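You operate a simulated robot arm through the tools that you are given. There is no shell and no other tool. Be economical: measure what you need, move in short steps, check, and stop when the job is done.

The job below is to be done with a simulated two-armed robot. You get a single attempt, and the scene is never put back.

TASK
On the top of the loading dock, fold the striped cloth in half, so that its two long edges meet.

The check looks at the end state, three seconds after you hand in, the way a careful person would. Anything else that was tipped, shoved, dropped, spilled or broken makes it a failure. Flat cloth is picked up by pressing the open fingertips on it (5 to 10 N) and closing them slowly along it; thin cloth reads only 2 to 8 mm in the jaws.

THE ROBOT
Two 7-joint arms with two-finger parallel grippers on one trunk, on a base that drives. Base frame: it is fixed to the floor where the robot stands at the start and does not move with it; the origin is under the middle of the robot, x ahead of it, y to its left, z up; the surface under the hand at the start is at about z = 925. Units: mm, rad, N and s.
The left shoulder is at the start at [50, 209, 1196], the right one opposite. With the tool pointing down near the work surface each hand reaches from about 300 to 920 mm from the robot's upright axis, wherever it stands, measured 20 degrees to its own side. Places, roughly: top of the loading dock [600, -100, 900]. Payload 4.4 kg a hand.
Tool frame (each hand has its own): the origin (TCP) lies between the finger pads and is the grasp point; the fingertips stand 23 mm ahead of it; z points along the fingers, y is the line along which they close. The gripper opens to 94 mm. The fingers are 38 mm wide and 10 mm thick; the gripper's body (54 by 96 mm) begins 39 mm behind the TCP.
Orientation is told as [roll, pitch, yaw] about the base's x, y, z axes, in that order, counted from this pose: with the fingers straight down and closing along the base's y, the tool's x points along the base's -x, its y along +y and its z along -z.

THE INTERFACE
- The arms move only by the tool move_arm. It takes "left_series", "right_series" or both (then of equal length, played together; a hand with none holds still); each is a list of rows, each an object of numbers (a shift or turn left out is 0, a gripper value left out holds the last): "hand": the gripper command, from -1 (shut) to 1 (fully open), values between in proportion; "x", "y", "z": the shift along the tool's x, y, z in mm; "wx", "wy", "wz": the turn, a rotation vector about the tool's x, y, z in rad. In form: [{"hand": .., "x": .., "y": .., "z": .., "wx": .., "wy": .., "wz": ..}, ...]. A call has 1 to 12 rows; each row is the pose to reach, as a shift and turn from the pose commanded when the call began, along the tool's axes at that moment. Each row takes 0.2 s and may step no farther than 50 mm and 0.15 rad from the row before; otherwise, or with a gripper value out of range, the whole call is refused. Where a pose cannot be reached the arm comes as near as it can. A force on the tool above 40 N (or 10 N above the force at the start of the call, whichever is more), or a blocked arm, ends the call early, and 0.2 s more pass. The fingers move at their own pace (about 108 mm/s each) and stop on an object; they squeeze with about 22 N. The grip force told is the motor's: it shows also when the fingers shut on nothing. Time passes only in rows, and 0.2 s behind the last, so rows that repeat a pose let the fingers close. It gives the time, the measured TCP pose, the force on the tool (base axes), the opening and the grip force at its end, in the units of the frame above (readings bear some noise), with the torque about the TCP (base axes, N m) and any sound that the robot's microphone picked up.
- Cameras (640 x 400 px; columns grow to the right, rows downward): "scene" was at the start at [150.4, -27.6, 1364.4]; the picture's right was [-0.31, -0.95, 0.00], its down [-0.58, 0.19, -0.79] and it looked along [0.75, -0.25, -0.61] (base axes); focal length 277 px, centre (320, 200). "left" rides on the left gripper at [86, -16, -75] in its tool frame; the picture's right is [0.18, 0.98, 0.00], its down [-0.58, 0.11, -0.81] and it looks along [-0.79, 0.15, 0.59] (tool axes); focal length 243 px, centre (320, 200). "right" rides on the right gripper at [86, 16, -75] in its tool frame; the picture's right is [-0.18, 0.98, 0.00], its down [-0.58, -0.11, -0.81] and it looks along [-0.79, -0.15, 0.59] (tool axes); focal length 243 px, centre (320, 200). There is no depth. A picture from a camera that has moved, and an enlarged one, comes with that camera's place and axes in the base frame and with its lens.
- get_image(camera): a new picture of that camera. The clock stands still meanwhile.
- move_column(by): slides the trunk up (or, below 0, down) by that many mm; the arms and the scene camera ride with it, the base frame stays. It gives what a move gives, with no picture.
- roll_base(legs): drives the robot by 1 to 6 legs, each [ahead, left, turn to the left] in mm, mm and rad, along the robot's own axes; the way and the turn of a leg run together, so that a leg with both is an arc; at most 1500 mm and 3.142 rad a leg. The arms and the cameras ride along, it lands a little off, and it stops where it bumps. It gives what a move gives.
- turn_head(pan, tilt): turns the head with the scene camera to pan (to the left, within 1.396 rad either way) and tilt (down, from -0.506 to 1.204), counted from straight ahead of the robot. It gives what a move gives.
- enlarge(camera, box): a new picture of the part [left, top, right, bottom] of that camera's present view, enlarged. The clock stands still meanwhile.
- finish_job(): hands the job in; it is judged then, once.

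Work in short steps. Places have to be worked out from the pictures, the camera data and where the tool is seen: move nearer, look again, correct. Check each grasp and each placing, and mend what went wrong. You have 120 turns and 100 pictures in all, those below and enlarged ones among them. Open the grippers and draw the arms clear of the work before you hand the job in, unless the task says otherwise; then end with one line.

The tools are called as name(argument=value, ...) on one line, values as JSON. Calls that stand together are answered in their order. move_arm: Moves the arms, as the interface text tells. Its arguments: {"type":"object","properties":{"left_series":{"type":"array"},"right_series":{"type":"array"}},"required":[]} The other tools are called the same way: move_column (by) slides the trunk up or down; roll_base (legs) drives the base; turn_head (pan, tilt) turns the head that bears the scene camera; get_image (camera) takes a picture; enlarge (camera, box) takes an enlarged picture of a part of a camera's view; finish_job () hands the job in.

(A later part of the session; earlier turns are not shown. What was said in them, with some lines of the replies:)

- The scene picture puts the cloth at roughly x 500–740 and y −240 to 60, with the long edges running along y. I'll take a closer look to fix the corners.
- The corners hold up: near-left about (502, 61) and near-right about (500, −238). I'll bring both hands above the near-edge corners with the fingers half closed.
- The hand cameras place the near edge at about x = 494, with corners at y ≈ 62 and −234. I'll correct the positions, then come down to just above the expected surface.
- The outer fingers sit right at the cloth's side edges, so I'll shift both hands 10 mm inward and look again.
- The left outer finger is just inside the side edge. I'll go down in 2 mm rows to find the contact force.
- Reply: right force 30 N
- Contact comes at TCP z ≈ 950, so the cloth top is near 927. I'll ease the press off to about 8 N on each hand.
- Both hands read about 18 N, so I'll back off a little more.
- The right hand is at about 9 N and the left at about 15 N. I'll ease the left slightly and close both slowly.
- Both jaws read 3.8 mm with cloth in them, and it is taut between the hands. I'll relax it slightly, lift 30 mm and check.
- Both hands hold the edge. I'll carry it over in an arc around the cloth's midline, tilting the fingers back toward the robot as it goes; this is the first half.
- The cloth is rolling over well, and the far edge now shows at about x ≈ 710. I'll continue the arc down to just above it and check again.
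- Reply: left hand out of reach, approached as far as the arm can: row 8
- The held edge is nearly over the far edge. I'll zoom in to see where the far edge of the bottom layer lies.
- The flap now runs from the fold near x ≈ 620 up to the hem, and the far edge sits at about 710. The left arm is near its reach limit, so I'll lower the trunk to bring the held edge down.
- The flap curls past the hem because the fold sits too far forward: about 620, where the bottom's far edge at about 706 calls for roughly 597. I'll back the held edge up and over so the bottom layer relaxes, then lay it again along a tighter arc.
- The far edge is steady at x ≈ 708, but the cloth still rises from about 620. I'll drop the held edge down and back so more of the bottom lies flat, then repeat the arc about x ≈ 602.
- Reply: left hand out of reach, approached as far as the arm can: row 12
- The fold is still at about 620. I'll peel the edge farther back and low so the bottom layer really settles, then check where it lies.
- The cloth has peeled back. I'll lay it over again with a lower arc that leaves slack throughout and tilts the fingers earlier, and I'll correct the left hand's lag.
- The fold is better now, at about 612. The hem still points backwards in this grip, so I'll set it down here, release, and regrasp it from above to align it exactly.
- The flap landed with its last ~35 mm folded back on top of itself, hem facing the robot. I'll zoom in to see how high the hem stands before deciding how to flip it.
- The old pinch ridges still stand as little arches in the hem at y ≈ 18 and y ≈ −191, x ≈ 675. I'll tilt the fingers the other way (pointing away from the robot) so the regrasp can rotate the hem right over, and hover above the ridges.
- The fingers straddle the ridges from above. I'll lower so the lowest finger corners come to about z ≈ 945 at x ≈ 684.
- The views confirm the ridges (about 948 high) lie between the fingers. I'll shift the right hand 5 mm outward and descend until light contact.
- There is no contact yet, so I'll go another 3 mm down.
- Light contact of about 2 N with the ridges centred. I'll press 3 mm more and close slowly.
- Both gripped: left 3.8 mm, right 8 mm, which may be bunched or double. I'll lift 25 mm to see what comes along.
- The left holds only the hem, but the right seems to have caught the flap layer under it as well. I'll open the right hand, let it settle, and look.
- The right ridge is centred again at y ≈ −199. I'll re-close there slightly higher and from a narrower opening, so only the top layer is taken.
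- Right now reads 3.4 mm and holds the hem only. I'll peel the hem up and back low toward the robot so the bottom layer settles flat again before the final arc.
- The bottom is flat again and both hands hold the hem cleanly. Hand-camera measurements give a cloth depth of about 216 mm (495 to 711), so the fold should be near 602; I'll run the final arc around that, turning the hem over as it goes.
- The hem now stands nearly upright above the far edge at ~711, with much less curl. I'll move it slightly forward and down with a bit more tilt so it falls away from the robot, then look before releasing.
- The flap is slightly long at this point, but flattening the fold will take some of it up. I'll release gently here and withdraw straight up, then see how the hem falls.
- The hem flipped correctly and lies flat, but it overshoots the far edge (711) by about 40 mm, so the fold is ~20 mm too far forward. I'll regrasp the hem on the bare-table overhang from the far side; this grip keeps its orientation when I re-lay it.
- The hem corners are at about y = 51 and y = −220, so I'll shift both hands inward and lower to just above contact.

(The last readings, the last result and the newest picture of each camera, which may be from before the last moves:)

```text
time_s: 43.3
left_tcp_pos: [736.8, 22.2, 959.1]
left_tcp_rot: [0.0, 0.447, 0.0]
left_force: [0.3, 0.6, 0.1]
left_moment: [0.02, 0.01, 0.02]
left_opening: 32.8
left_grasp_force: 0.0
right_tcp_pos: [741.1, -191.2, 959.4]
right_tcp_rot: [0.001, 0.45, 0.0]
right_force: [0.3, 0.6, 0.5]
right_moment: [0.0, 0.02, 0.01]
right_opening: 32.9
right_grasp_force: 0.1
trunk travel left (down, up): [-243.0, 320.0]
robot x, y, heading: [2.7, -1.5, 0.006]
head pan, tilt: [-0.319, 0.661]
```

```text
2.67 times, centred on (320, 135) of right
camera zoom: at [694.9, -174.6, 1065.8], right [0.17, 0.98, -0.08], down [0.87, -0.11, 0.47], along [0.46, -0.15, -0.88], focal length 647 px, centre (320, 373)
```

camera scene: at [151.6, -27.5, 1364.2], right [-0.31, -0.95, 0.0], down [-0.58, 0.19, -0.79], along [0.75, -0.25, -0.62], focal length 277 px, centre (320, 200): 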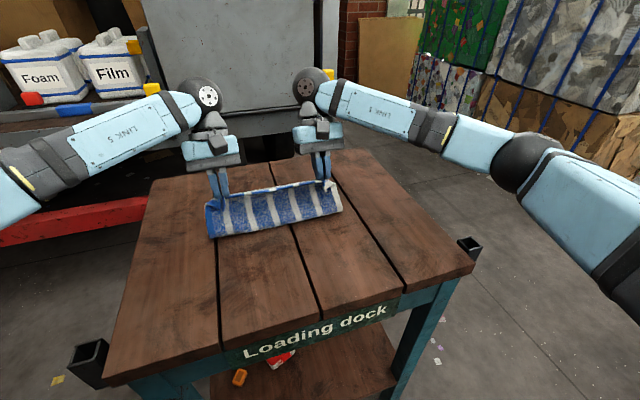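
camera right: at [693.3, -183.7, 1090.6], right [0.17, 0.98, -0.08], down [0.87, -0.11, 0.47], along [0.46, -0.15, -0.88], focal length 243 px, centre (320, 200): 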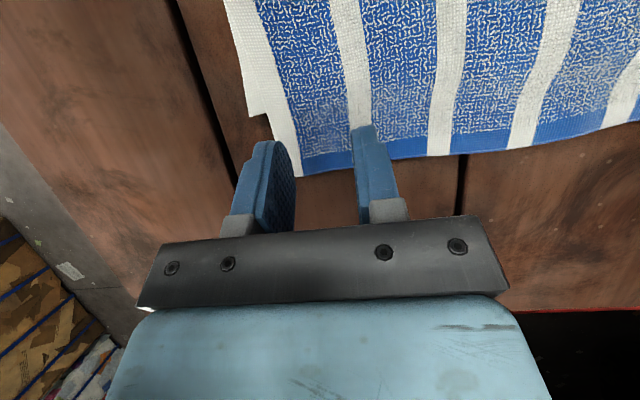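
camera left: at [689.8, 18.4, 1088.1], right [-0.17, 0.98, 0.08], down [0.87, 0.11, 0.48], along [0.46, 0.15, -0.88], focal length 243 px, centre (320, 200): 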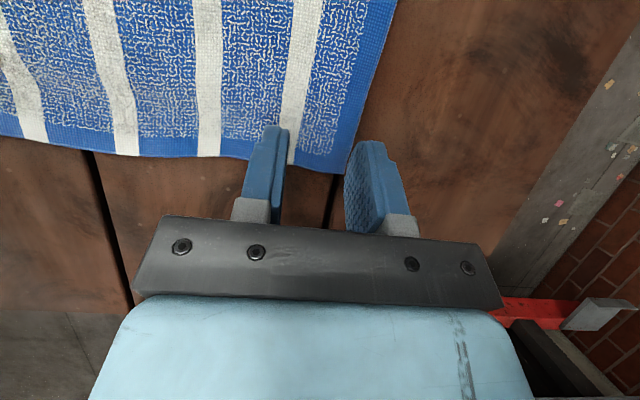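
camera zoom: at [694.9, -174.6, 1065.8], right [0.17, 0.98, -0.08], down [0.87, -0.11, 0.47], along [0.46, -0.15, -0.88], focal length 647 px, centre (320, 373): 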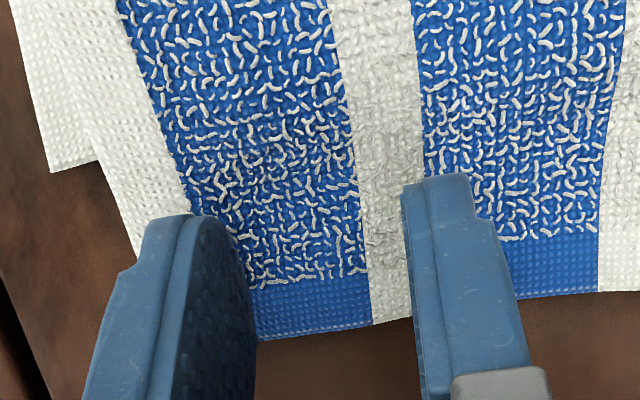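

Both hands straddle the hem well inside the corners. I'll press about 4 mm further and check the force.

move_arm(left_series=[{"x": -0.9, "z": 1.8}, {"x": -1.7, "z": 3.6}, {"x": -1.7, "z": 3.6}], right_series=[{"x": -0.9, "z": 1.8}, {"x": -1.7, "z": 3.6}, {"x": -1.7, "z": 3.6}])

```text
time_s: 44.1
left_tcp_pos: [735.0, 22.9, 956.7]
left_tcp_rot: [-0.003, 0.447, -0.002]
left_force: [3.0, -0.1, 10.4]
left_moment: [0.04, -0.14, -0.02]
left_opening: 33.1
left_grasp_force: 0.0
right_tcp_pos: [739.0, -191.5, 957.4]
right_tcp_rot: [0.0, 0.448, 0.001]
right_force: [1.0, -0.5, 3.5]
right_moment: [0.01, -0.05, -0.02]
right_opening: 33.0
right_grasp_force: 0.0
trunk travel left (down, up): [-243.0, 320.0]
robot x, y, heading: [0.3, -0.5, 0.0]
head pan, tilt: [-0.319, 0.661]
```

The left presses with 10 N and the right with 3.5 N. I'll add 1 mm on the right and close both slowly.

move_arm(left_series=[{"hand": -0.3}, {"hand": -0.4}, {"hand": -0.5}, {"hand": -0.6}, {"hand": -0.7}, {"hand": -0.8}, {"hand": -0.9}, {"hand": -1}, {"hand": -1}, {"hand": -1}], right_series=[{"hand": -0.3, "x": -0.5, "z": 1}, {"hand": -0.4, "x": -0.5, "z": 1}, {"hand": -0.5, "x": -0.5, "z": 1}, {"hand": -0.6, "x": -0.5, "z": 1}, {"hand": -0.7, "x": -0.5, "z": 1}, {"hand": -0.8, "x": -0.5, "z": 1}, {"hand": -0.9, "x": -0.5, "z": 1}, {"hand": -1, "x": -0.5, "z": 1}, {"hand": -1, "x": -0.5, "z": 1}, {"hand": -1, "x": -0.5, "z": 1}])

enlarge(camera="left", box=[160, 0, 480, 200])

enlarge(camera="right", box=[160, 0, 480, 200])

```text
time_s: 46.3
left_tcp_pos: [734.6, 22.1, 956.1]
left_tcp_rot: [-0.001, 0.444, -0.001]
left_force: [0.1, -5.9, 8.8]
left_moment: [-0.19, -0.02, -0.02]
left_opening: 3.8
left_grasp_force: 22.4
right_tcp_pos: [740.4, -192.1, 956.2]
right_tcp_rot: [0.001, 0.446, 0.0]
right_force: [0.1, 7.2, 9.9]
right_moment: [0.21, -0.06, 0.02]
right_opening: 3.8
right_grasp_force: 21.6
trunk travel left (down, up): [-243.0, 320.0]
robot x, y, heading: [0.2, 2.7, -0.001]
head pan, tilt: [-0.319, 0.661]
```

```text
2.00 times, centred on (320, 100) of left
camera zoom: at [689.6, 6.1, 1061.1], right [-0.17, 0.98, 0.08], down [0.87, 0.11, 0.48], along [0.46, 0.15, -0.88], focal length 485 px, centre (320, 400)
```

zoom: 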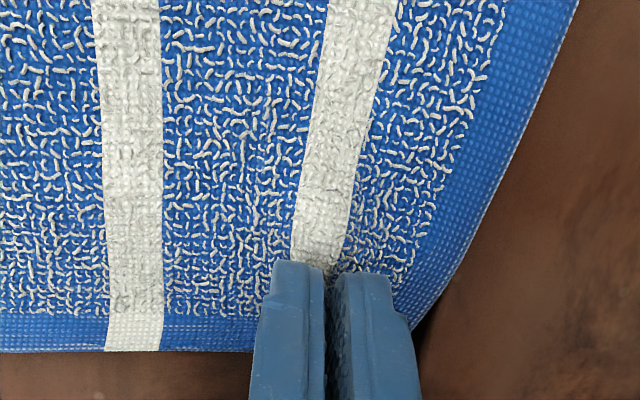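

```text
2.00 times, centred on (320, 100) of right
camera zoom: at [693.3, -174.3, 1062.5], right [0.17, 0.98, -0.08], down [0.87, -0.11, 0.48], along [0.46, -0.15, -0.88], focal length 485 px, centre (320, 400)
```

zoom: 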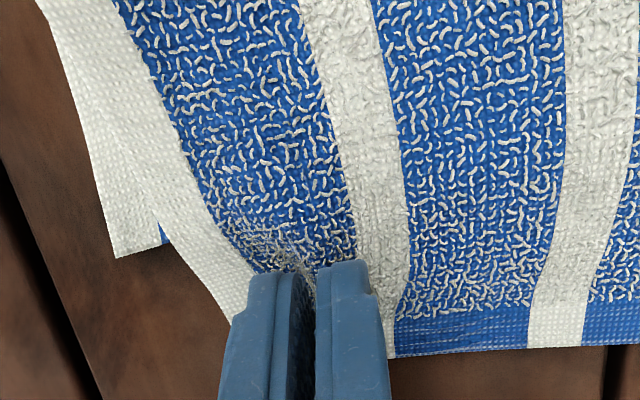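

Both grips are clean at 3.8 mm on the hem only. I'll lift and peel back toward the robot, rotating the hands with it and spreading them a few mm, so the bottom layer can lie flat to below x ≈ 590.

move_arm(left_series=[{"hand": -1, "x": 17.4, "z": -19.9}, {"x": 50.7, "z": -36, "wy": -0.1}, {"x": 83.7, "z": -40, "wy": -0.23, "y": 1}, {"x": 116.9, "z": -32.9, "wy": -0.37, "y": 2}, {"x": 145.7, "z": -16.7, "wy": -0.51, "y": 3}, {"x": 172, "z": 4.8, "wy": -0.65, "y": 4}, {"x": 188.4, "z": 32.8, "wy": -0.79, "y": 5}, {"x": 197.3, "z": 62.6, "wy": -0.9, "y": 6}, {"x": 202.6, "z": 88.5, "wy": -0.95, "y": 6}, {"x": 202.6, "z": 88.5, "wy": -0.95, "y": 6}], right_series=[{"hand": -1, "x": 17.4, "z": -19.9}, {"x": 50.7, "z": -36, "wy": -0.1}, {"x": 83.7, "z": -40, "wy": -0.23, "y": -2}, {"x": 116.9, "z": -32.9, "wy": -0.37, "y": -3}, {"x": 145.7, "z": -16.7, "wy": -0.51, "y": -5}, {"x": 172, "z": 4.8, "wy": -0.65, "y": -7}, {"x": 188.4, "z": 32.8, "wy": -0.79, "y": -8}, {"x": 197.3, "z": 62.6, "wy": -0.9, "y": -8}, {"x": 202.6, "z": 88.5, "wy": -0.95, "y": -8}, {"x": 202.6, "z": 88.5, "wy": -0.95, "y": -8}])

enlarge(camera="scene", box=[160, 120, 400, 270])

get_image(camera="left")

```text
time_s: 48.5
left_tcp_pos: [516.2, 28.9, 962.8]
left_tcp_rot: [-0.001, -0.505, 0.0]
left_force: [0.8, -25.5, -0.5]
left_moment: [-0.31, 0.02, -0.69]
left_opening: 4.3
left_grasp_force: 22.4
right_tcp_pos: [518.7, -198.4, 963.9]
right_tcp_rot: [0.001, -0.499, -0.001]
right_force: [-0.7, 25.0, 0.3]
right_moment: [0.35, -0.01, 0.67]
right_opening: 5.3
right_grasp_force: 22.3
trunk travel left (down, up): [-243.0, 320.0]
robot x, y, heading: [-1.3, 0.7, 0.003]
head pan, tilt: [-0.319, 0.661]
```

```text
2.67 times, centred on (280, 195) of scene
camera zoom: at [150.5, -27.4, 1332.4], right [-0.31, -0.95, 0.0], down [-0.58, 0.19, -0.79], along [0.75, -0.25, -0.61], focal length 738 px, centre (427, 213)
```

zoom: 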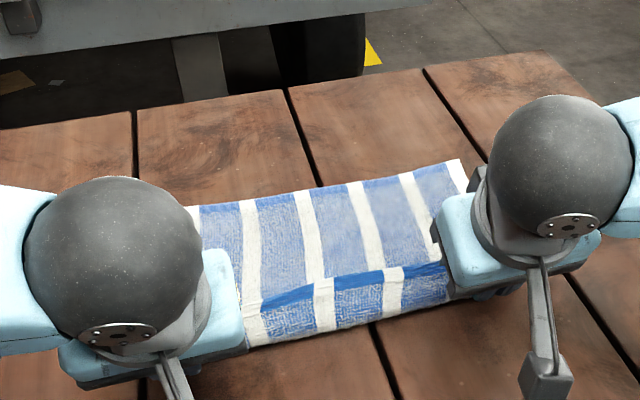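

```text
27 pictures are left
camera left: at [404.1, 11.7, 986.0], right [-0.16, 0.98, -0.09], down [0.12, 0.11, 0.99], along [0.98, 0.15, -0.14], focal length 243 px, centre (320, 200)
```

left: 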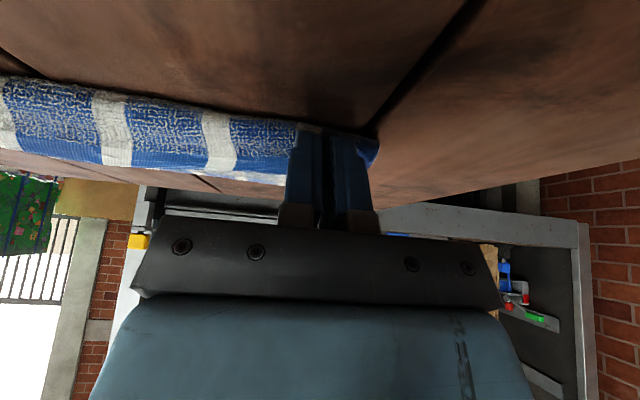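

Tension is 25 N, so I'll relax 4 mm per hand. The hem now curls the right way and the bottom lies flat; I'll roll it forward low so the fold travels only half as far, ending above the far edge.

move_arm(left_series=[{"hand": -1, "y": -4, "x": -20.6, "z": -0.2, "wy": 0.05}, {"y": -4, "x": -48.2, "z": -2.8, "wy": 0.15}, {"y": -4, "x": -75, "z": 0.4, "wy": 0.28}, {"y": -4, "x": -101.1, "z": 9, "wy": 0.42}, {"y": -4, "x": -125.9, "z": 22, "wy": 0.56}, {"y": -4, "x": -144.4, "z": 41.2, "wy": 0.7}, {"y": -4, "x": -155.8, "z": 61.1, "wy": 0.83}, {"y": -4, "x": -159.3, "z": 75.5, "wy": 0.95}, {"y": -4, "x": -159.3, "z": 75.5, "wy": 0.95}], right_series=[{"hand": -1, "y": 4, "x": -20.6, "z": -0.2, "wy": 0.05}, {"y": 4, "x": -48.2, "z": -2.8, "wy": 0.15}, {"y": 4, "x": -75, "z": 0.4, "wy": 0.28}, {"y": 4, "x": -101.1, "z": 9, "wy": 0.42}, {"y": 4, "x": -125.9, "z": 22, "wy": 0.56}, {"y": 4, "x": -144.4, "z": 41.2, "wy": 0.7}, {"y": 4, "x": -155.8, "z": 61.1, "wy": 0.83}, {"y": 4, "x": -159.3, "z": 75.5, "wy": 0.95}, {"y": 4, "x": -159.3, "z": 75.5, "wy": 0.95}])

get_image(camera="left")

get_image(camera="right")

enlarge(camera="scene", box=[160, 120, 400, 270])

```text
time_s: 50.5
left_tcp_pos: [691.0, 23.0, 973.8]
left_tcp_rot: [-0.001, 0.447, -0.002]
left_force: [1.1, -12.5, 0.2]
left_moment: [-0.36, -0.03, -0.11]
left_opening: 3.8
left_grasp_force: 21.7
right_tcp_pos: [695.6, -195.7, 974.7]
right_tcp_rot: [0.0, 0.451, 0.004]
right_force: [0.3, 12.0, -1.0]
right_moment: [0.36, 0.02, 0.02]
right_opening: 3.9
right_grasp_force: 22.1
trunk travel left (down, up): [-243.0, 320.0]
robot x, y, heading: [-1.0, -0.3, -0.0]
head pan, tilt: [-0.319, 0.661]
```

```text
26 pictures are left
camera left: at [645.6, 7.4, 1079.1], right [-0.16, 0.98, 0.08], down [0.87, 0.11, 0.47], along [0.46, 0.15, -0.88], focal length 243 px, centre (320, 200)
```

left: 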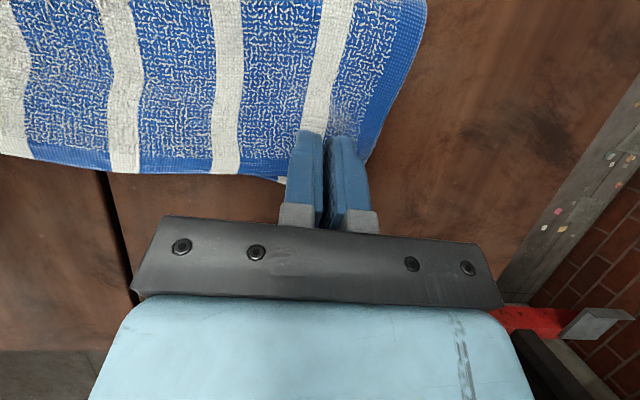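

```text
25 pictures are left
camera right: at [649.5, -178.8, 1079.8], right [0.16, 0.98, -0.08], down [0.87, -0.11, 0.47], along [0.46, -0.15, -0.88], focal length 243 px, centre (320, 200)
```

right: 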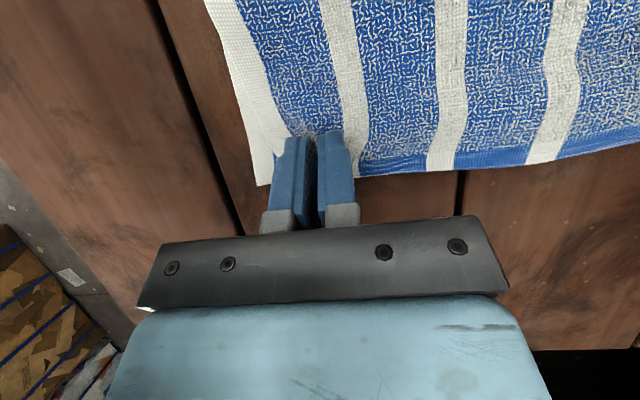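

```text
2.67 times, centred on (280, 195) of scene
camera zoom: at [149.6, -27.5, 1332.6], right [-0.31, -0.95, 0.0], down [-0.58, 0.19, -0.79], along [0.75, -0.25, -0.61], focal length 738 px, centre (427, 213)
```

zoom: 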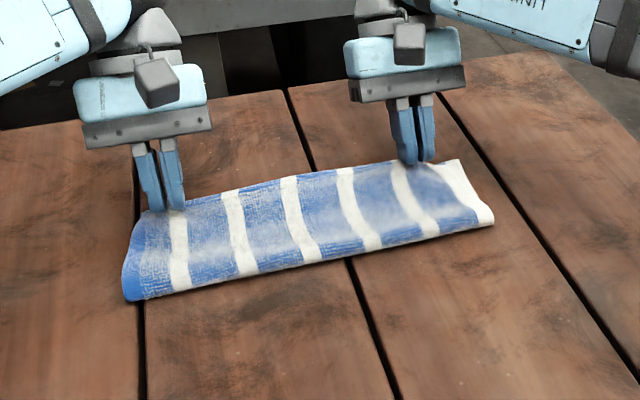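

The fold now sits near 602 and the hem is right above the far edge (~712). I'll lower it with a slight forward nudge and check the alignment before releasing.

move_arm(left_series=[{"hand": -1, "x": -5, "z": 4.3}, {"x": -9.7, "z": 8.6}, {"x": -9.7, "z": 8.6}], right_series=[{"hand": -1, "x": -5, "z": 4.3}, {"x": -9.7, "z": 8.6}, {"x": -9.7, "z": 8.6}])

enlarge(camera="left", box=[80, 40, 480, 290])

enlarge(camera="right", box=[180, 40, 580, 290])

```text
time_s: 51.3
left_tcp_pos: [696.2, 24.7, 962.0]
left_tcp_rot: [-0.001, 0.448, -0.003]
left_force: [0.1, -13.3, 1.1]
left_moment: [-0.39, 0.01, -0.07]
left_opening: 3.5
left_grasp_force: 21.6
right_tcp_pos: [701.5, -195.4, 961.0]
right_tcp_rot: [0.0, 0.448, -0.002]
right_force: [-0.5, 13.8, 1.9]
right_moment: [0.38, -0.01, 0.0]
right_opening: 3.9
right_grasp_force: 22.0
trunk travel left (down, up): [-243.0, 320.0]
robot x, y, heading: [0.6, -0.5, -0.002]
head pan, tilt: [-0.319, 0.661]
```

```text
1.60 times, centred on (280, 165) of left
camera zoom: at [651.1, 7.5, 1067.0], right [-0.17, 0.98, 0.08], down [0.87, 0.11, 0.48], along [0.46, 0.15, -0.88], focal length 388 px, centre (384, 256)
```

zoom: 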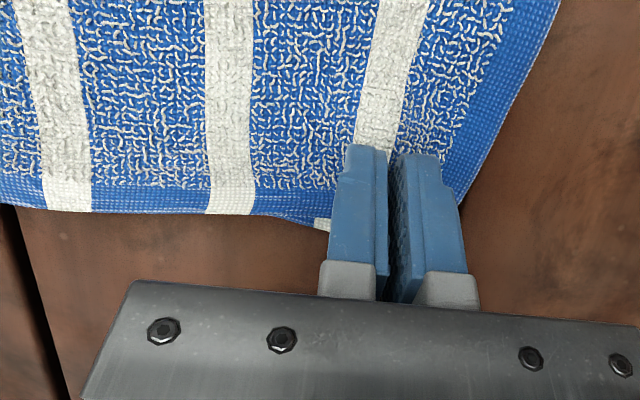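

```text
1.60 times, centred on (380, 165) of right
camera zoom: at [654.5, -179.0, 1067.5], right [0.17, 0.98, -0.08], down [0.87, -0.11, 0.47], along [0.46, -0.15, -0.88], focal length 388 px, centre (224, 256)
```

zoom: 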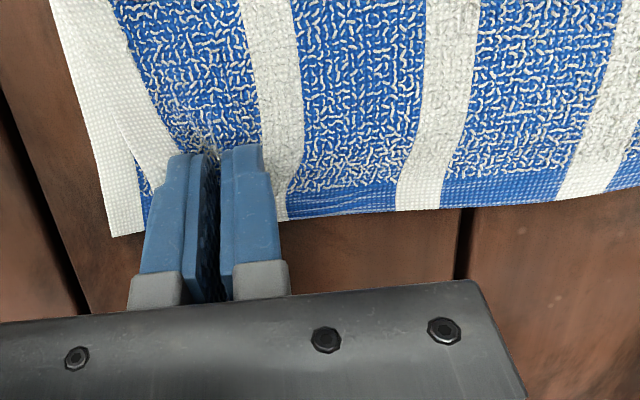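

The hem is at x ≈ 713 and the bottom's far edge at about 713, so they match. I'll open slowly and lift straight up along the fingers.

move_arm(left_series=[{"hand": -0.9}, {"hand": -0.75}, {"hand": -0.6}, {"hand": -0.45}, {"hand": -0.45}, {"x": 6, "z": -13}, {"x": 13, "z": -27}, {"x": 25, "z": -50}, {"x": 40, "z": -85}], right_series=[{"hand": -0.9}, {"hand": -0.75}, {"hand": -0.6}, {"hand": -0.45}, {"hand": -0.45}, {"x": 6, "z": -13}, {"x": 13, "z": -27}, {"x": 25, "z": -50}, {"x": 40, "z": -85}])

get_image(camera="left")

get_image(camera="right")

enlarge(camera="scene", box=[180, 140, 380, 260])

```text
time_s: 53.3
left_tcp_pos: [696.9, 23.7, 1056.6]
left_tcp_rot: [0.0, 0.444, -0.002]
left_force: [0.4, 0.1, 0.7]
left_moment: [0.0, -0.02, 0.02]
left_opening: 25.7
left_grasp_force: 0.1
right_tcp_pos: [700.6, -195.5, 1057.4]
right_tcp_rot: [-0.001, 0.448, -0.001]
right_force: [0.3, 0.3, 0.0]
right_moment: [0.0, -0.03, -0.01]
right_opening: 26.2
right_grasp_force: 0.0
trunk travel left (down, up): [-243.0, 320.0]
robot x, y, heading: [2.2, -1.7, -0.003]
head pan, tilt: [-0.319, 0.661]
```

```text
21 pictures are left
camera left: at [650.5, 7.7, 1161.1], right [-0.17, 0.98, 0.08], down [0.87, 0.11, 0.48], along [0.46, 0.15, -0.88], focal length 243 px, centre (320, 200)
```

left: 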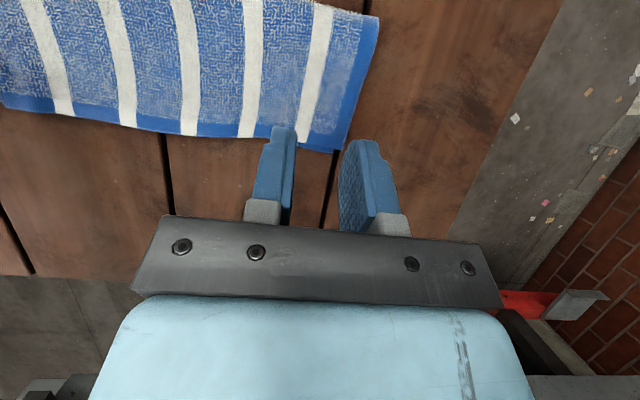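

```text
20 pictures are left
camera right: at [654.3, -179.2, 1163.1], right [0.17, 0.98, -0.08], down [0.87, -0.11, 0.47], along [0.46, -0.15, -0.88], focal length 243 px, centre (320, 200)
```

right: 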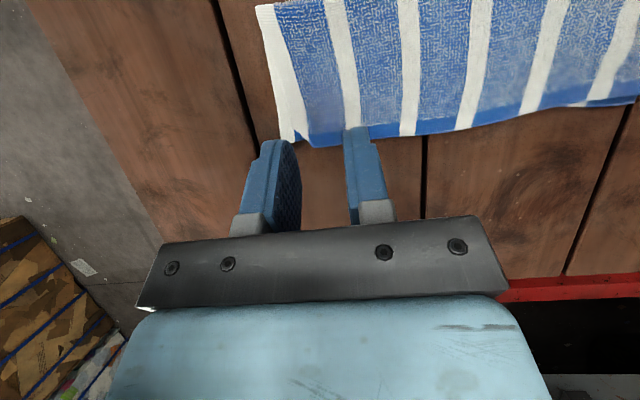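

```text
3.20 times, centred on (280, 200) of scene
camera zoom: at [148.5, -27.4, 1332.6], right [-0.31, -0.95, 0.0], down [-0.58, 0.19, -0.79], along [0.75, -0.25, -0.61], focal length 886 px, centre (448, 200)
```

zoom: 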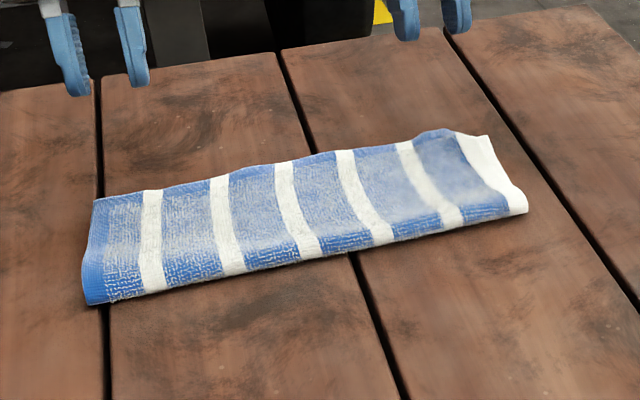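

That is a good fold. I'll zoom in on the far edges to check how well the two hems coincide.

enlarge(camera="left", box=[0, 0, 400, 250])

enlarge(camera="right", box=[240, 0, 640, 250])

```text
1.60 times, centred on (200, 125) of left
camera zoom: at [650.5, 7.7, 1161.1], right [-0.17, 0.98, 0.08], down [0.87, 0.11, 0.48], along [0.46, 0.15, -0.88], focal length 388 px, centre (512, 320)
```

zoom: 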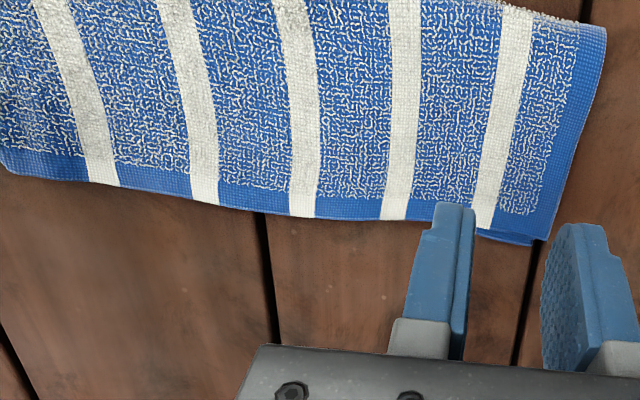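

```text
1.60 times, centred on (440, 125) of right
camera zoom: at [654.3, -179.2, 1163.1], right [0.17, 0.98, -0.08], down [0.87, -0.11, 0.47], along [0.46, -0.15, -0.88], focal length 388 px, centre (128, 320)
```

zoom: 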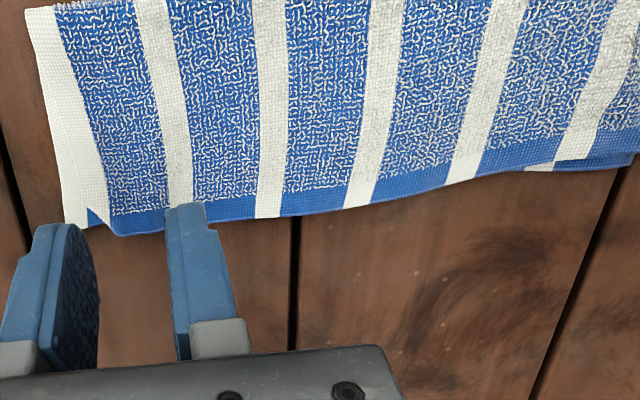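

Edges coincide within a few mm. The right far corner shows a small blue triangle, so I'll lift the hands clear and look at it closely.

move_arm(left_series=[{"x": 20, "z": -30}, {"x": 40, "z": -60}], right_series=[{"x": 40, "y": -10, "z": -10}, {"x": 80, "y": -20, "z": -20}])

enlarge(camera="right", box=[200, 0, 520, 200])

enlarge(camera="scene", box=[290, 170, 370, 220])

```text
time_s: 53.9
left_tcp_pos: [685.6, 24.4, 1126.1]
left_tcp_rot: [0.0, 0.446, 0.0]
left_force: [0.1, 0.7, 0.1]
left_moment: [-0.01, 0.0, 0.0]
left_opening: 25.9
left_grasp_force: 0.2
right_tcp_pos: [635.7, -216.9, 1108.4]
right_tcp_rot: [0.0, 0.448, 0.002]
right_force: [0.6, 0.2, -0.1]
right_moment: [0.03, 0.0, -0.01]
right_opening: 25.7
right_grasp_force: 0.1
trunk travel left (down, up): [-243.0, 320.0]
robot x, y, heading: [0.9, 2.6, -0.001]
head pan, tilt: [-0.319, 0.661]
```

```text
2.00 times, centred on (360, 100) of right
camera zoom: at [589.5, -200.1, 1214.6], right [0.16, 0.98, -0.08], down [0.87, -0.11, 0.47], along [0.46, -0.15, -0.88], focal length 485 px, centre (240, 400)
```

zoom: 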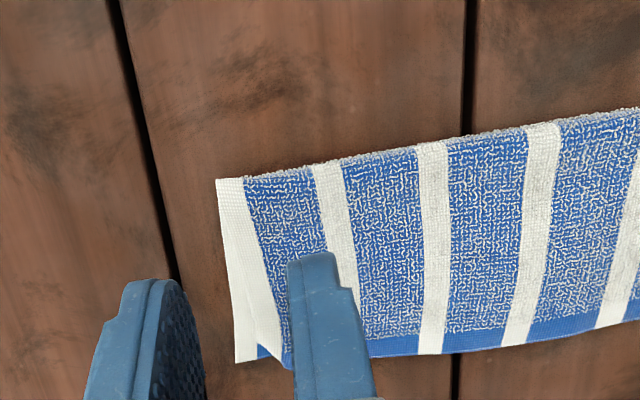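

```text
8.00 times, centred on (330, 195) of scene
camera zoom: at [149.0, -28.1, 1332.5], right [-0.31, -0.95, 0.0], down [-0.58, 0.19, -0.79], along [0.75, -0.25, -0.61], focal length 2214 px, centre (240, 240)
```

zoom: 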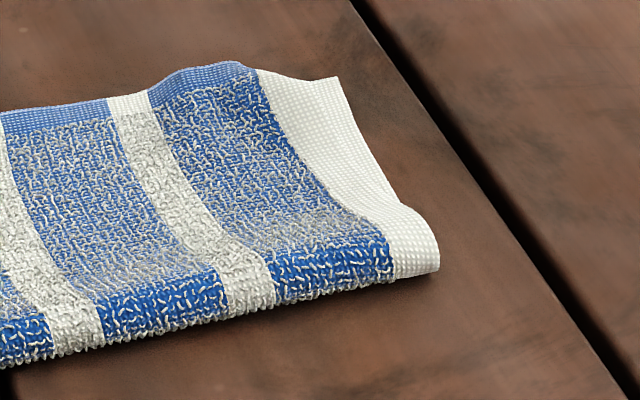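

The top layer's right corner sits about 15–20 mm inside the bottom corner. I'll close the right fingers, touch lightly on that corner and drag it outward a little; first I'll hover over it.

move_arm(right_series=[{"hand": -1, "x": -30, "z": 12}, {"x": -55, "z": 35}, {"x": -80, "z": 65}, {"x": -101, "y": -1, "z": 101}, {"x": -101, "y": -1, "z": 101}])

enlarge(camera="right", box=[200, 60, 440, 210])

```text
time_s: 55.1
left_tcp_pos: [687.8, 25.4, 1126.2]
left_tcp_rot: [-0.002, 0.447, 0.001]
left_force: [-0.6, -0.4, 0.0]
left_moment: [0.01, -0.03, -0.02]
left_opening: 25.8
left_grasp_force: 0.1
right_tcp_pos: [685.9, -215.7, 972.5]
right_tcp_rot: [0.001, 0.449, -0.001]
right_force: [-0.3, 0.2, 0.6]
right_moment: [-0.01, -0.03, 0.02]
right_opening: 0.0
right_grasp_force: 23.0
trunk travel left (down, up): [-243.0, 320.0]
robot x, y, heading: [-0.5, -0.6, 0.001]
head pan, tilt: [-0.319, 0.661]
```

```text
2.67 times, centred on (320, 135) of right
camera zoom: at [639.7, -199.5, 1080.0], right [0.17, 0.98, -0.08], down [0.87, -0.11, 0.47], along [0.46, -0.15, -0.88], focal length 647 px, centre (320, 373)
```

zoom: 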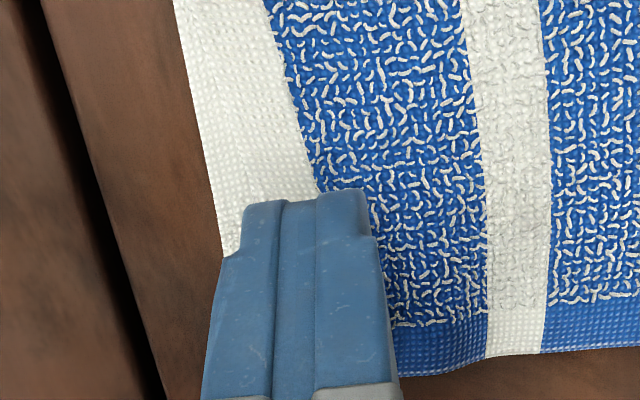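

The fingers are over the white border near the top corner. I'll lower until light contact.

move_arm(right_series=[{"x": -2, "z": 4.5}, {"x": -4, "z": 9}, {"x": -5, "z": 10.4}, {"x": -5, "z": 10.4}])

```text
time_s: 56.1
left_tcp_pos: [686.7, 24.0, 1126.5]
left_tcp_rot: [0.001, 0.447, -0.001]
left_force: [0.2, -0.3, -0.5]
left_moment: [0.01, -0.02, 0.0]
left_opening: 26.0
left_grasp_force: 0.0
right_tcp_pos: [686.2, -217.6, 961.9]
right_tcp_rot: [0.001, 0.451, 0.0]
right_force: [0.0, 0.6, 1.6]
right_moment: [0.0, -0.03, -0.03]
right_opening: 0.0
right_grasp_force: 22.4
trunk travel left (down, up): [-243.0, 320.0]
robot x, y, heading: [-4.7, 7.4, 0.001]
head pan, tilt: [-0.319, 0.661]
```

Contact is about 1.6 N. I'll add 1 mm and drag slowly outward by 14 mm and 7 mm forward, then lift.

move_arm(right_series=[{"x": -0.6, "z": 1.2}, {"x": -2.2, "y": -4, "z": 0.4}, {"x": -4, "y": -8, "z": -0.5}, {"x": -5.5, "y": -11, "z": -1.3}, {"x": -7, "y": -14, "z": -2}, {"x": -7, "y": -14, "z": -2}, {"x": 3, "y": -14, "z": -24}, {"x": 15, "y": -14, "z": -50}, {"x": 50, "y": -14, "z": -80}, {"x": 85, "y": -14, "z": -110}])

enlarge(camera="right", box=[200, 0, 520, 200])

enlarge(camera="scene", box=[180, 140, 380, 260])

```text
time_s: 58.3
left_tcp_pos: [685.4, 24.9, 1127.9]
left_tcp_rot: [-0.002, 0.444, 0.001]
left_force: [-0.9, -0.4, 0.4]
left_moment: [-0.01, -0.01, -0.04]
left_opening: 25.9
left_grasp_force: 0.0
right_tcp_pos: [655.0, -231.4, 1098.7]
right_tcp_rot: [-0.001, 0.451, 0.003]
right_force: [-0.8, 0.3, 0.2]
right_moment: [0.0, -0.03, 0.0]
right_opening: 0.1
right_grasp_force: 22.1
trunk travel left (down, up): [-243.0, 320.0]
robot x, y, heading: [-2.0, -2.1, 0.003]
head pan, tilt: [-0.319, 0.661]
```

```text
2.00 times, centred on (360, 100) of right
camera zoom: at [609.8, -214.5, 1203.7], right [0.17, 0.98, -0.08], down [0.87, -0.11, 0.47], along [0.46, -0.15, -0.88], focal length 485 px, centre (240, 400)
```

zoom: 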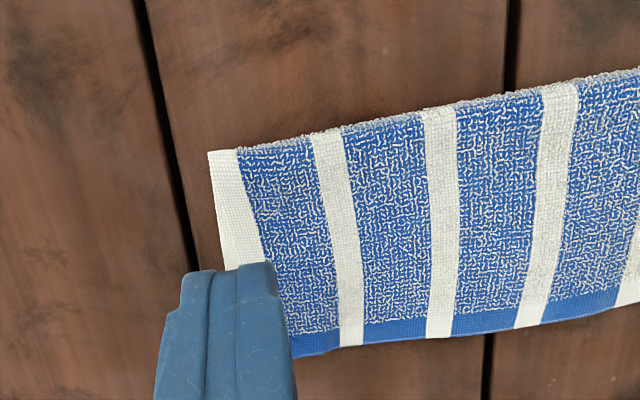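

```text
3.20 times, centred on (280, 200) of scene
camera zoom: at [149.2, -27.2, 1332.5], right [-0.31, -0.95, 0.0], down [-0.58, 0.19, -0.79], along [0.75, -0.25, -0.61], focal length 886 px, centre (448, 200)
```

zoom: 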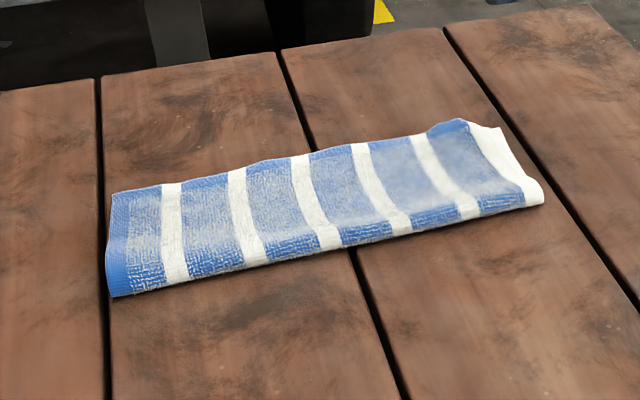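

The whole cloth slid as one by about 12 mm, which is harmless. I'll move the right hand aside to see the corner itself.

move_arm(right_series=[{"hand": -1, "x": 30, "y": 0, "z": -30}, {"x": 60, "y": -30, "z": -30}, {"x": 80, "y": -60, "z": -30}])

enlarge(camera="right", box=[300, 20, 540, 170])

```text
time_s: 59.1
left_tcp_pos: [685.8, 24.4, 1128.4]
left_tcp_rot: [0.0, 0.448, -0.001]
left_force: [-0.7, -0.4, -0.2]
left_moment: [0.0, 0.0, 0.02]
left_opening: 25.9
left_grasp_force: 0.0
right_tcp_pos: [595.7, -292.0, 1161.2]
right_tcp_rot: [-0.001, 0.448, 0.002]
right_force: [0.4, 0.7, -0.7]
right_moment: [-0.03, 0.02, 0.01]
right_opening: 0.0
right_grasp_force: 21.9
trunk travel left (down, up): [-243.0, 320.0]
robot x, y, heading: [0.1, 1.3, -0.001]
head pan, tilt: [-0.319, 0.661]
```

```text
2.67 times, centred on (420, 95) of right
camera zoom: at [550.3, -275.2, 1266.1], right [0.17, 0.98, -0.08], down [0.87, -0.11, 0.47], along [0.46, -0.15, -0.88], focal length 647 px, centre (53, 480)
```

zoom: 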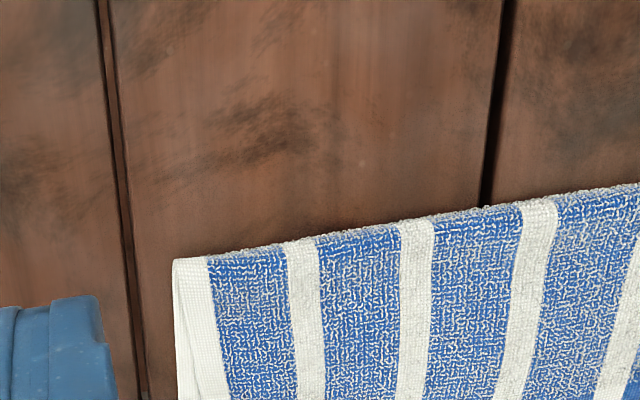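

enlarge(camera="right", box=[340, 120, 500, 220])

```text
4.00 times, centred on (420, 170) of right
camera zoom: at [550.3, -275.2, 1266.1], right [0.17, 0.98, -0.08], down [0.87, -0.11, 0.47], along [0.46, -0.15, -0.88], focal length 970 px, centre (-80, 320)
```

zoom: 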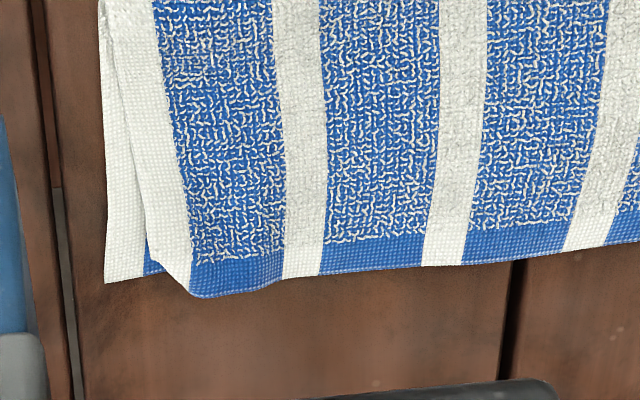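

The corner view is clear: the hems meet along the length, except that the last 20 mm at the right corner is drawn in about 16 mm by a small leftover ridge. I'll flatten that ridge by pressing lightly on it with closed fingers and opening them; the opposing pushes should not slide the cloth.

move_arm(right_series=[{"hand": -1, "x": -35, "y": 17, "z": 11}, {"x": -71, "y": 34, "z": 22}, {"x": -107, "y": 51, "z": 33}, {"x": -142, "y": 68, "z": 43.5}, {"x": -158, "y": 68, "z": 77}, {"x": -174.7, "y": 68, "z": 111}, {"x": -174.7, "y": 68, "z": 111}])

enlarge(camera="right", box=[200, 60, 440, 210])

```text
time_s: 60.7
left_tcp_pos: [686.1, 24.8, 1125.5]
left_tcp_rot: [0.0, 0.447, -0.001]
left_force: [-0.4, 1.1, -0.5]
left_moment: [-0.01, 0.01, 0.01]
left_opening: 26.1
left_grasp_force: 0.1
right_tcp_pos: [706.2, -224.0, 983.1]
right_tcp_rot: [0.0, 0.449, 0.001]
right_force: [-0.7, -0.5, 0.6]
right_moment: [0.0, 0.0, -0.01]
right_opening: 0.2
right_grasp_force: 21.8
trunk travel left (down, up): [-243.0, 320.0]
robot x, y, heading: [1.0, -0.1, -0.001]
head pan, tilt: [-0.319, 0.661]
```

```text
2.67 times, centred on (320, 135) of right
camera zoom: at [659.9, -206.7, 1090.1], right [0.17, 0.98, -0.08], down [0.87, -0.11, 0.47], along [0.46, -0.15, -0.88], focal length 647 px, centre (320, 373)
```

zoom: 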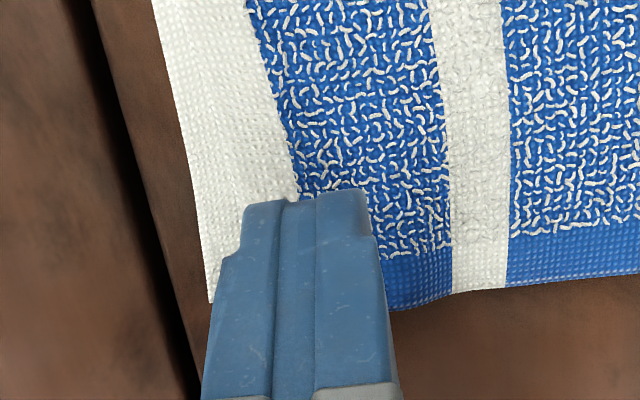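

The fingers are over the ridge area; I'll shift 5 mm inward, lower to a light press, then spread the fingers slowly and lift.

move_arm(right_series=[{"hand": -1, "x": -5, "y": 5, "z": 10}, {"x": -9.1, "y": 5, "z": 18.9}, {"x": -10, "y": 5, "z": 20.8}, {"x": -10, "y": 5, "z": 20.8}])

```text
time_s: 61.7
left_tcp_pos: [686.7, 25.5, 1126.4]
left_tcp_rot: [0.001, 0.447, -0.002]
left_force: [0.6, 0.7, -0.3]
left_moment: [-0.01, 0.01, 0.03]
left_opening: 26.0
left_grasp_force: 0.0
right_tcp_pos: [706.8, -219.0, 959.3]
right_tcp_rot: [-0.001, 0.449, 0.001]
right_force: [0.1, -0.5, 2.0]
right_moment: [-0.03, -0.04, -0.05]
right_opening: 0.0
right_grasp_force: 22.2
trunk travel left (down, up): [-243.0, 320.0]
robot x, y, heading: [0.6, 1.5, -0.001]
head pan, tilt: [-0.319, 0.661]
```

The press is about 2 N. I'll add half a millimetre, spread the fingers slowly to about 35 mm, then lift off and move aside.

move_arm(right_series=[{"hand": -0.9, "x": -0.4, "z": 0.7}, {"hand": -0.75, "x": -0.4, "z": 0.7}, {"hand": -0.6, "x": -0.4, "z": 0.7}, {"hand": -0.45, "x": -0.4, "z": 0.7}, {"hand": -0.25, "x": -0.4, "z": 0.7}, {"hand": -0.25, "x": -0.4, "z": 0.7}, {"x": 10, "z": -20}, {"x": 22, "z": -45}, {"x": 60, "z": -75}, {"x": 95, "y": -30, "z": -85}, {"x": 125, "y": -60, "z": -95}, {"x": 150, "y": -90, "z": -105}])

enlarge(camera="right", box=[340, 80, 580, 230])

enlarge(camera="scene", box=[180, 140, 380, 260])

```text
time_s: 64.3
left_tcp_pos: [686.5, 23.8, 1127.0]
left_tcp_rot: [0.0, 0.444, 0.0]
left_force: [-0.3, -0.5, 0.4]
left_moment: [0.05, -0.02, -0.01]
left_opening: 25.7
left_grasp_force: 0.1
right_tcp_pos: [615.8, -307.9, 1119.6]
right_tcp_rot: [0.0, 0.45, 0.001]
right_force: [-0.2, 0.1, -0.3]
right_moment: [0.06, -0.03, 0.0]
right_opening: 35.4
right_grasp_force: 0.1
trunk travel left (down, up): [-243.0, 320.0]
robot x, y, heading: [1.6, 1.8, 0.003]
head pan, tilt: [-0.319, 0.661]
```

```text
2.67 times, centred on (460, 155) of right
camera zoom: at [569.8, -291.5, 1225.8], right [0.17, 0.98, -0.08], down [0.87, -0.11, 0.47], along [0.46, -0.15, -0.88], focal length 647 px, centre (-53, 320)
```

zoom: 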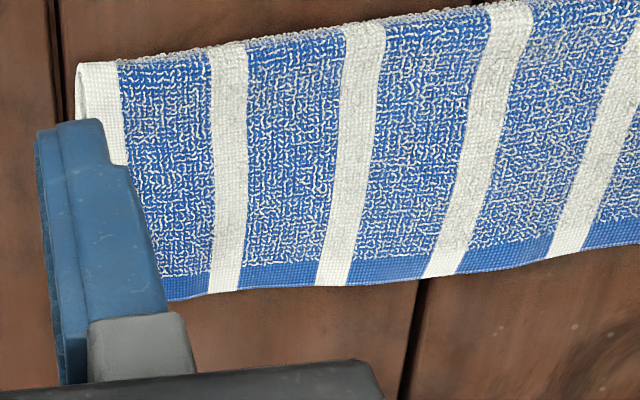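

```text
3.20 times, centred on (280, 200) of scene
camera zoom: at [149.2, -28.5, 1332.6], right [-0.31, -0.95, 0.0], down [-0.58, 0.19, -0.79], along [0.75, -0.25, -0.61], focal length 886 px, centre (448, 200)
```

zoom: 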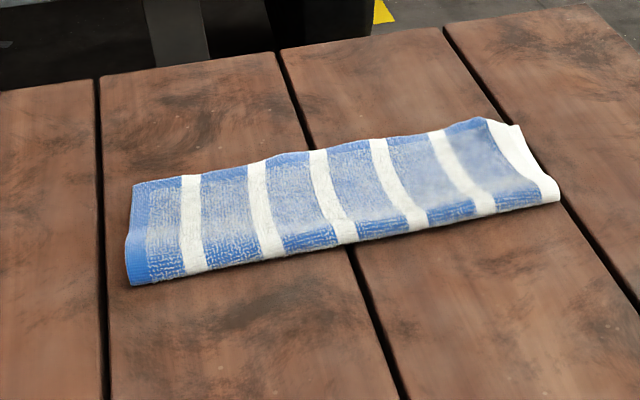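

The fold is neat and the cloth only shifted slightly as one piece. I'll draw both arms back and clear, then do a final check.

move_arm(left_series=[{"x": 30, "y": 20, "z": -30}, {"x": 70, "y": 40, "z": -30}, {"x": 110, "y": 60, "z": -20}, {"x": 150, "y": 80, "z": -10}, {"x": 190, "y": 100, "z": 0}], right_series=[{"hand": 0, "x": 30, "y": -15, "z": -30}, {"x": 60, "y": -30, "z": -45}, {"x": 90, "y": -45, "z": -45}, {"x": 120, "y": -60, "z": -40}, {"x": 150, "y": -75, "z": -30}])

get_image(camera="scene")

enlarge(camera="right", box=[360, 60, 600, 210])

enlarge(camera="left", box=[60, 60, 300, 210])

```text
time_s: 65.5
left_tcp_pos: [514.2, 125.1, 1208.3]
left_tcp_rot: [0.0, 0.445, 0.0]
left_force: [-0.4, 0.7, 0.0]
left_moment: [-0.04, -0.04, 0.02]
left_opening: 26.0
left_grasp_force: 0.0
right_tcp_pos: [492.3, -381.8, 1212.3]
right_tcp_rot: [0.001, 0.448, 0.0]
right_force: [-0.5, 0.1, 0.0]
right_moment: [0.01, -0.04, -0.01]
right_opening: 47.0
right_grasp_force: 0.1
trunk travel left (down, up): [-243.0, 320.0]
robot x, y, heading: [-0.3, 4.4, 0.0]
head pan, tilt: [-0.319, 0.661]
```

```text
6 pictures are left
camera scene: at [148.2, -27.3, 1332.8], right [-0.31, -0.95, 0.0], down [-0.58, 0.19, -0.79], along [0.75, -0.25, -0.61], focal length 277 px, centre (320, 200)
```

scene: 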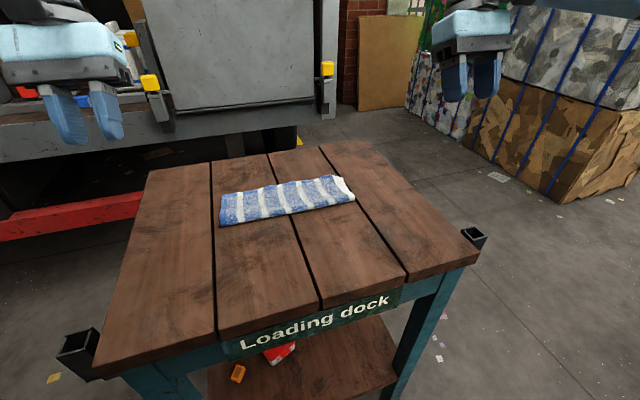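

```text
2.67 times, centred on (480, 135) of right
camera zoom: at [446.1, -365.0, 1318.5], right [0.17, 0.98, -0.08], down [0.87, -0.11, 0.48], along [0.46, -0.15, -0.88], focal length 647 px, centre (-107, 373)
```

zoom: 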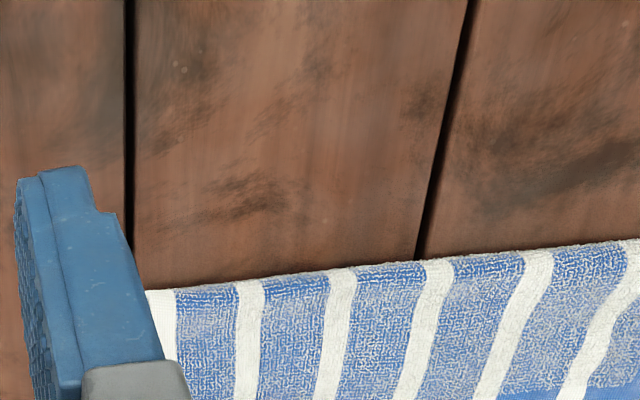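

```text
2.67 times, centred on (180, 135) of left
camera zoom: at [468.7, 108.8, 1313.9], right [-0.17, 0.98, 0.08], down [0.87, 0.11, 0.48], along [0.46, 0.15, -0.87], focal length 647 px, centre (693, 373)
```

zoom: 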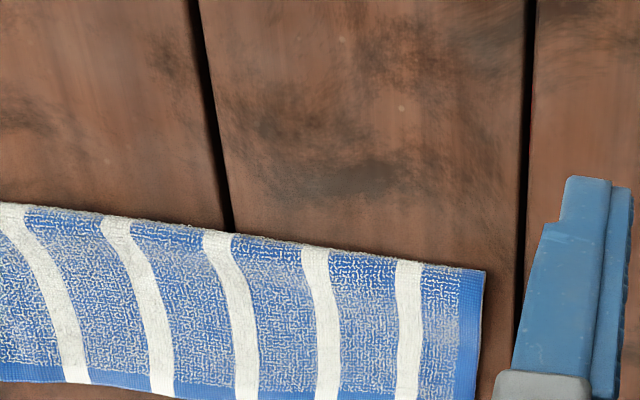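

The cloth lies folded in half with its long edges together, nothing else was touched, and both open hands are clear, so I'm handing in.

finish_job()

```text
The job is handed in.
```

The striped cloth is folded in half on top of the loading dock. Its two long edges meet to within a few millimetres, except at the far right corner. There the top layer was last measured about 16 mm inside the bottom one; I tried to flatten it afterwards but could not confirm the gap closed. Those touch-ups also slid the whole folded cloth a little to the right. Nothing else was touched.
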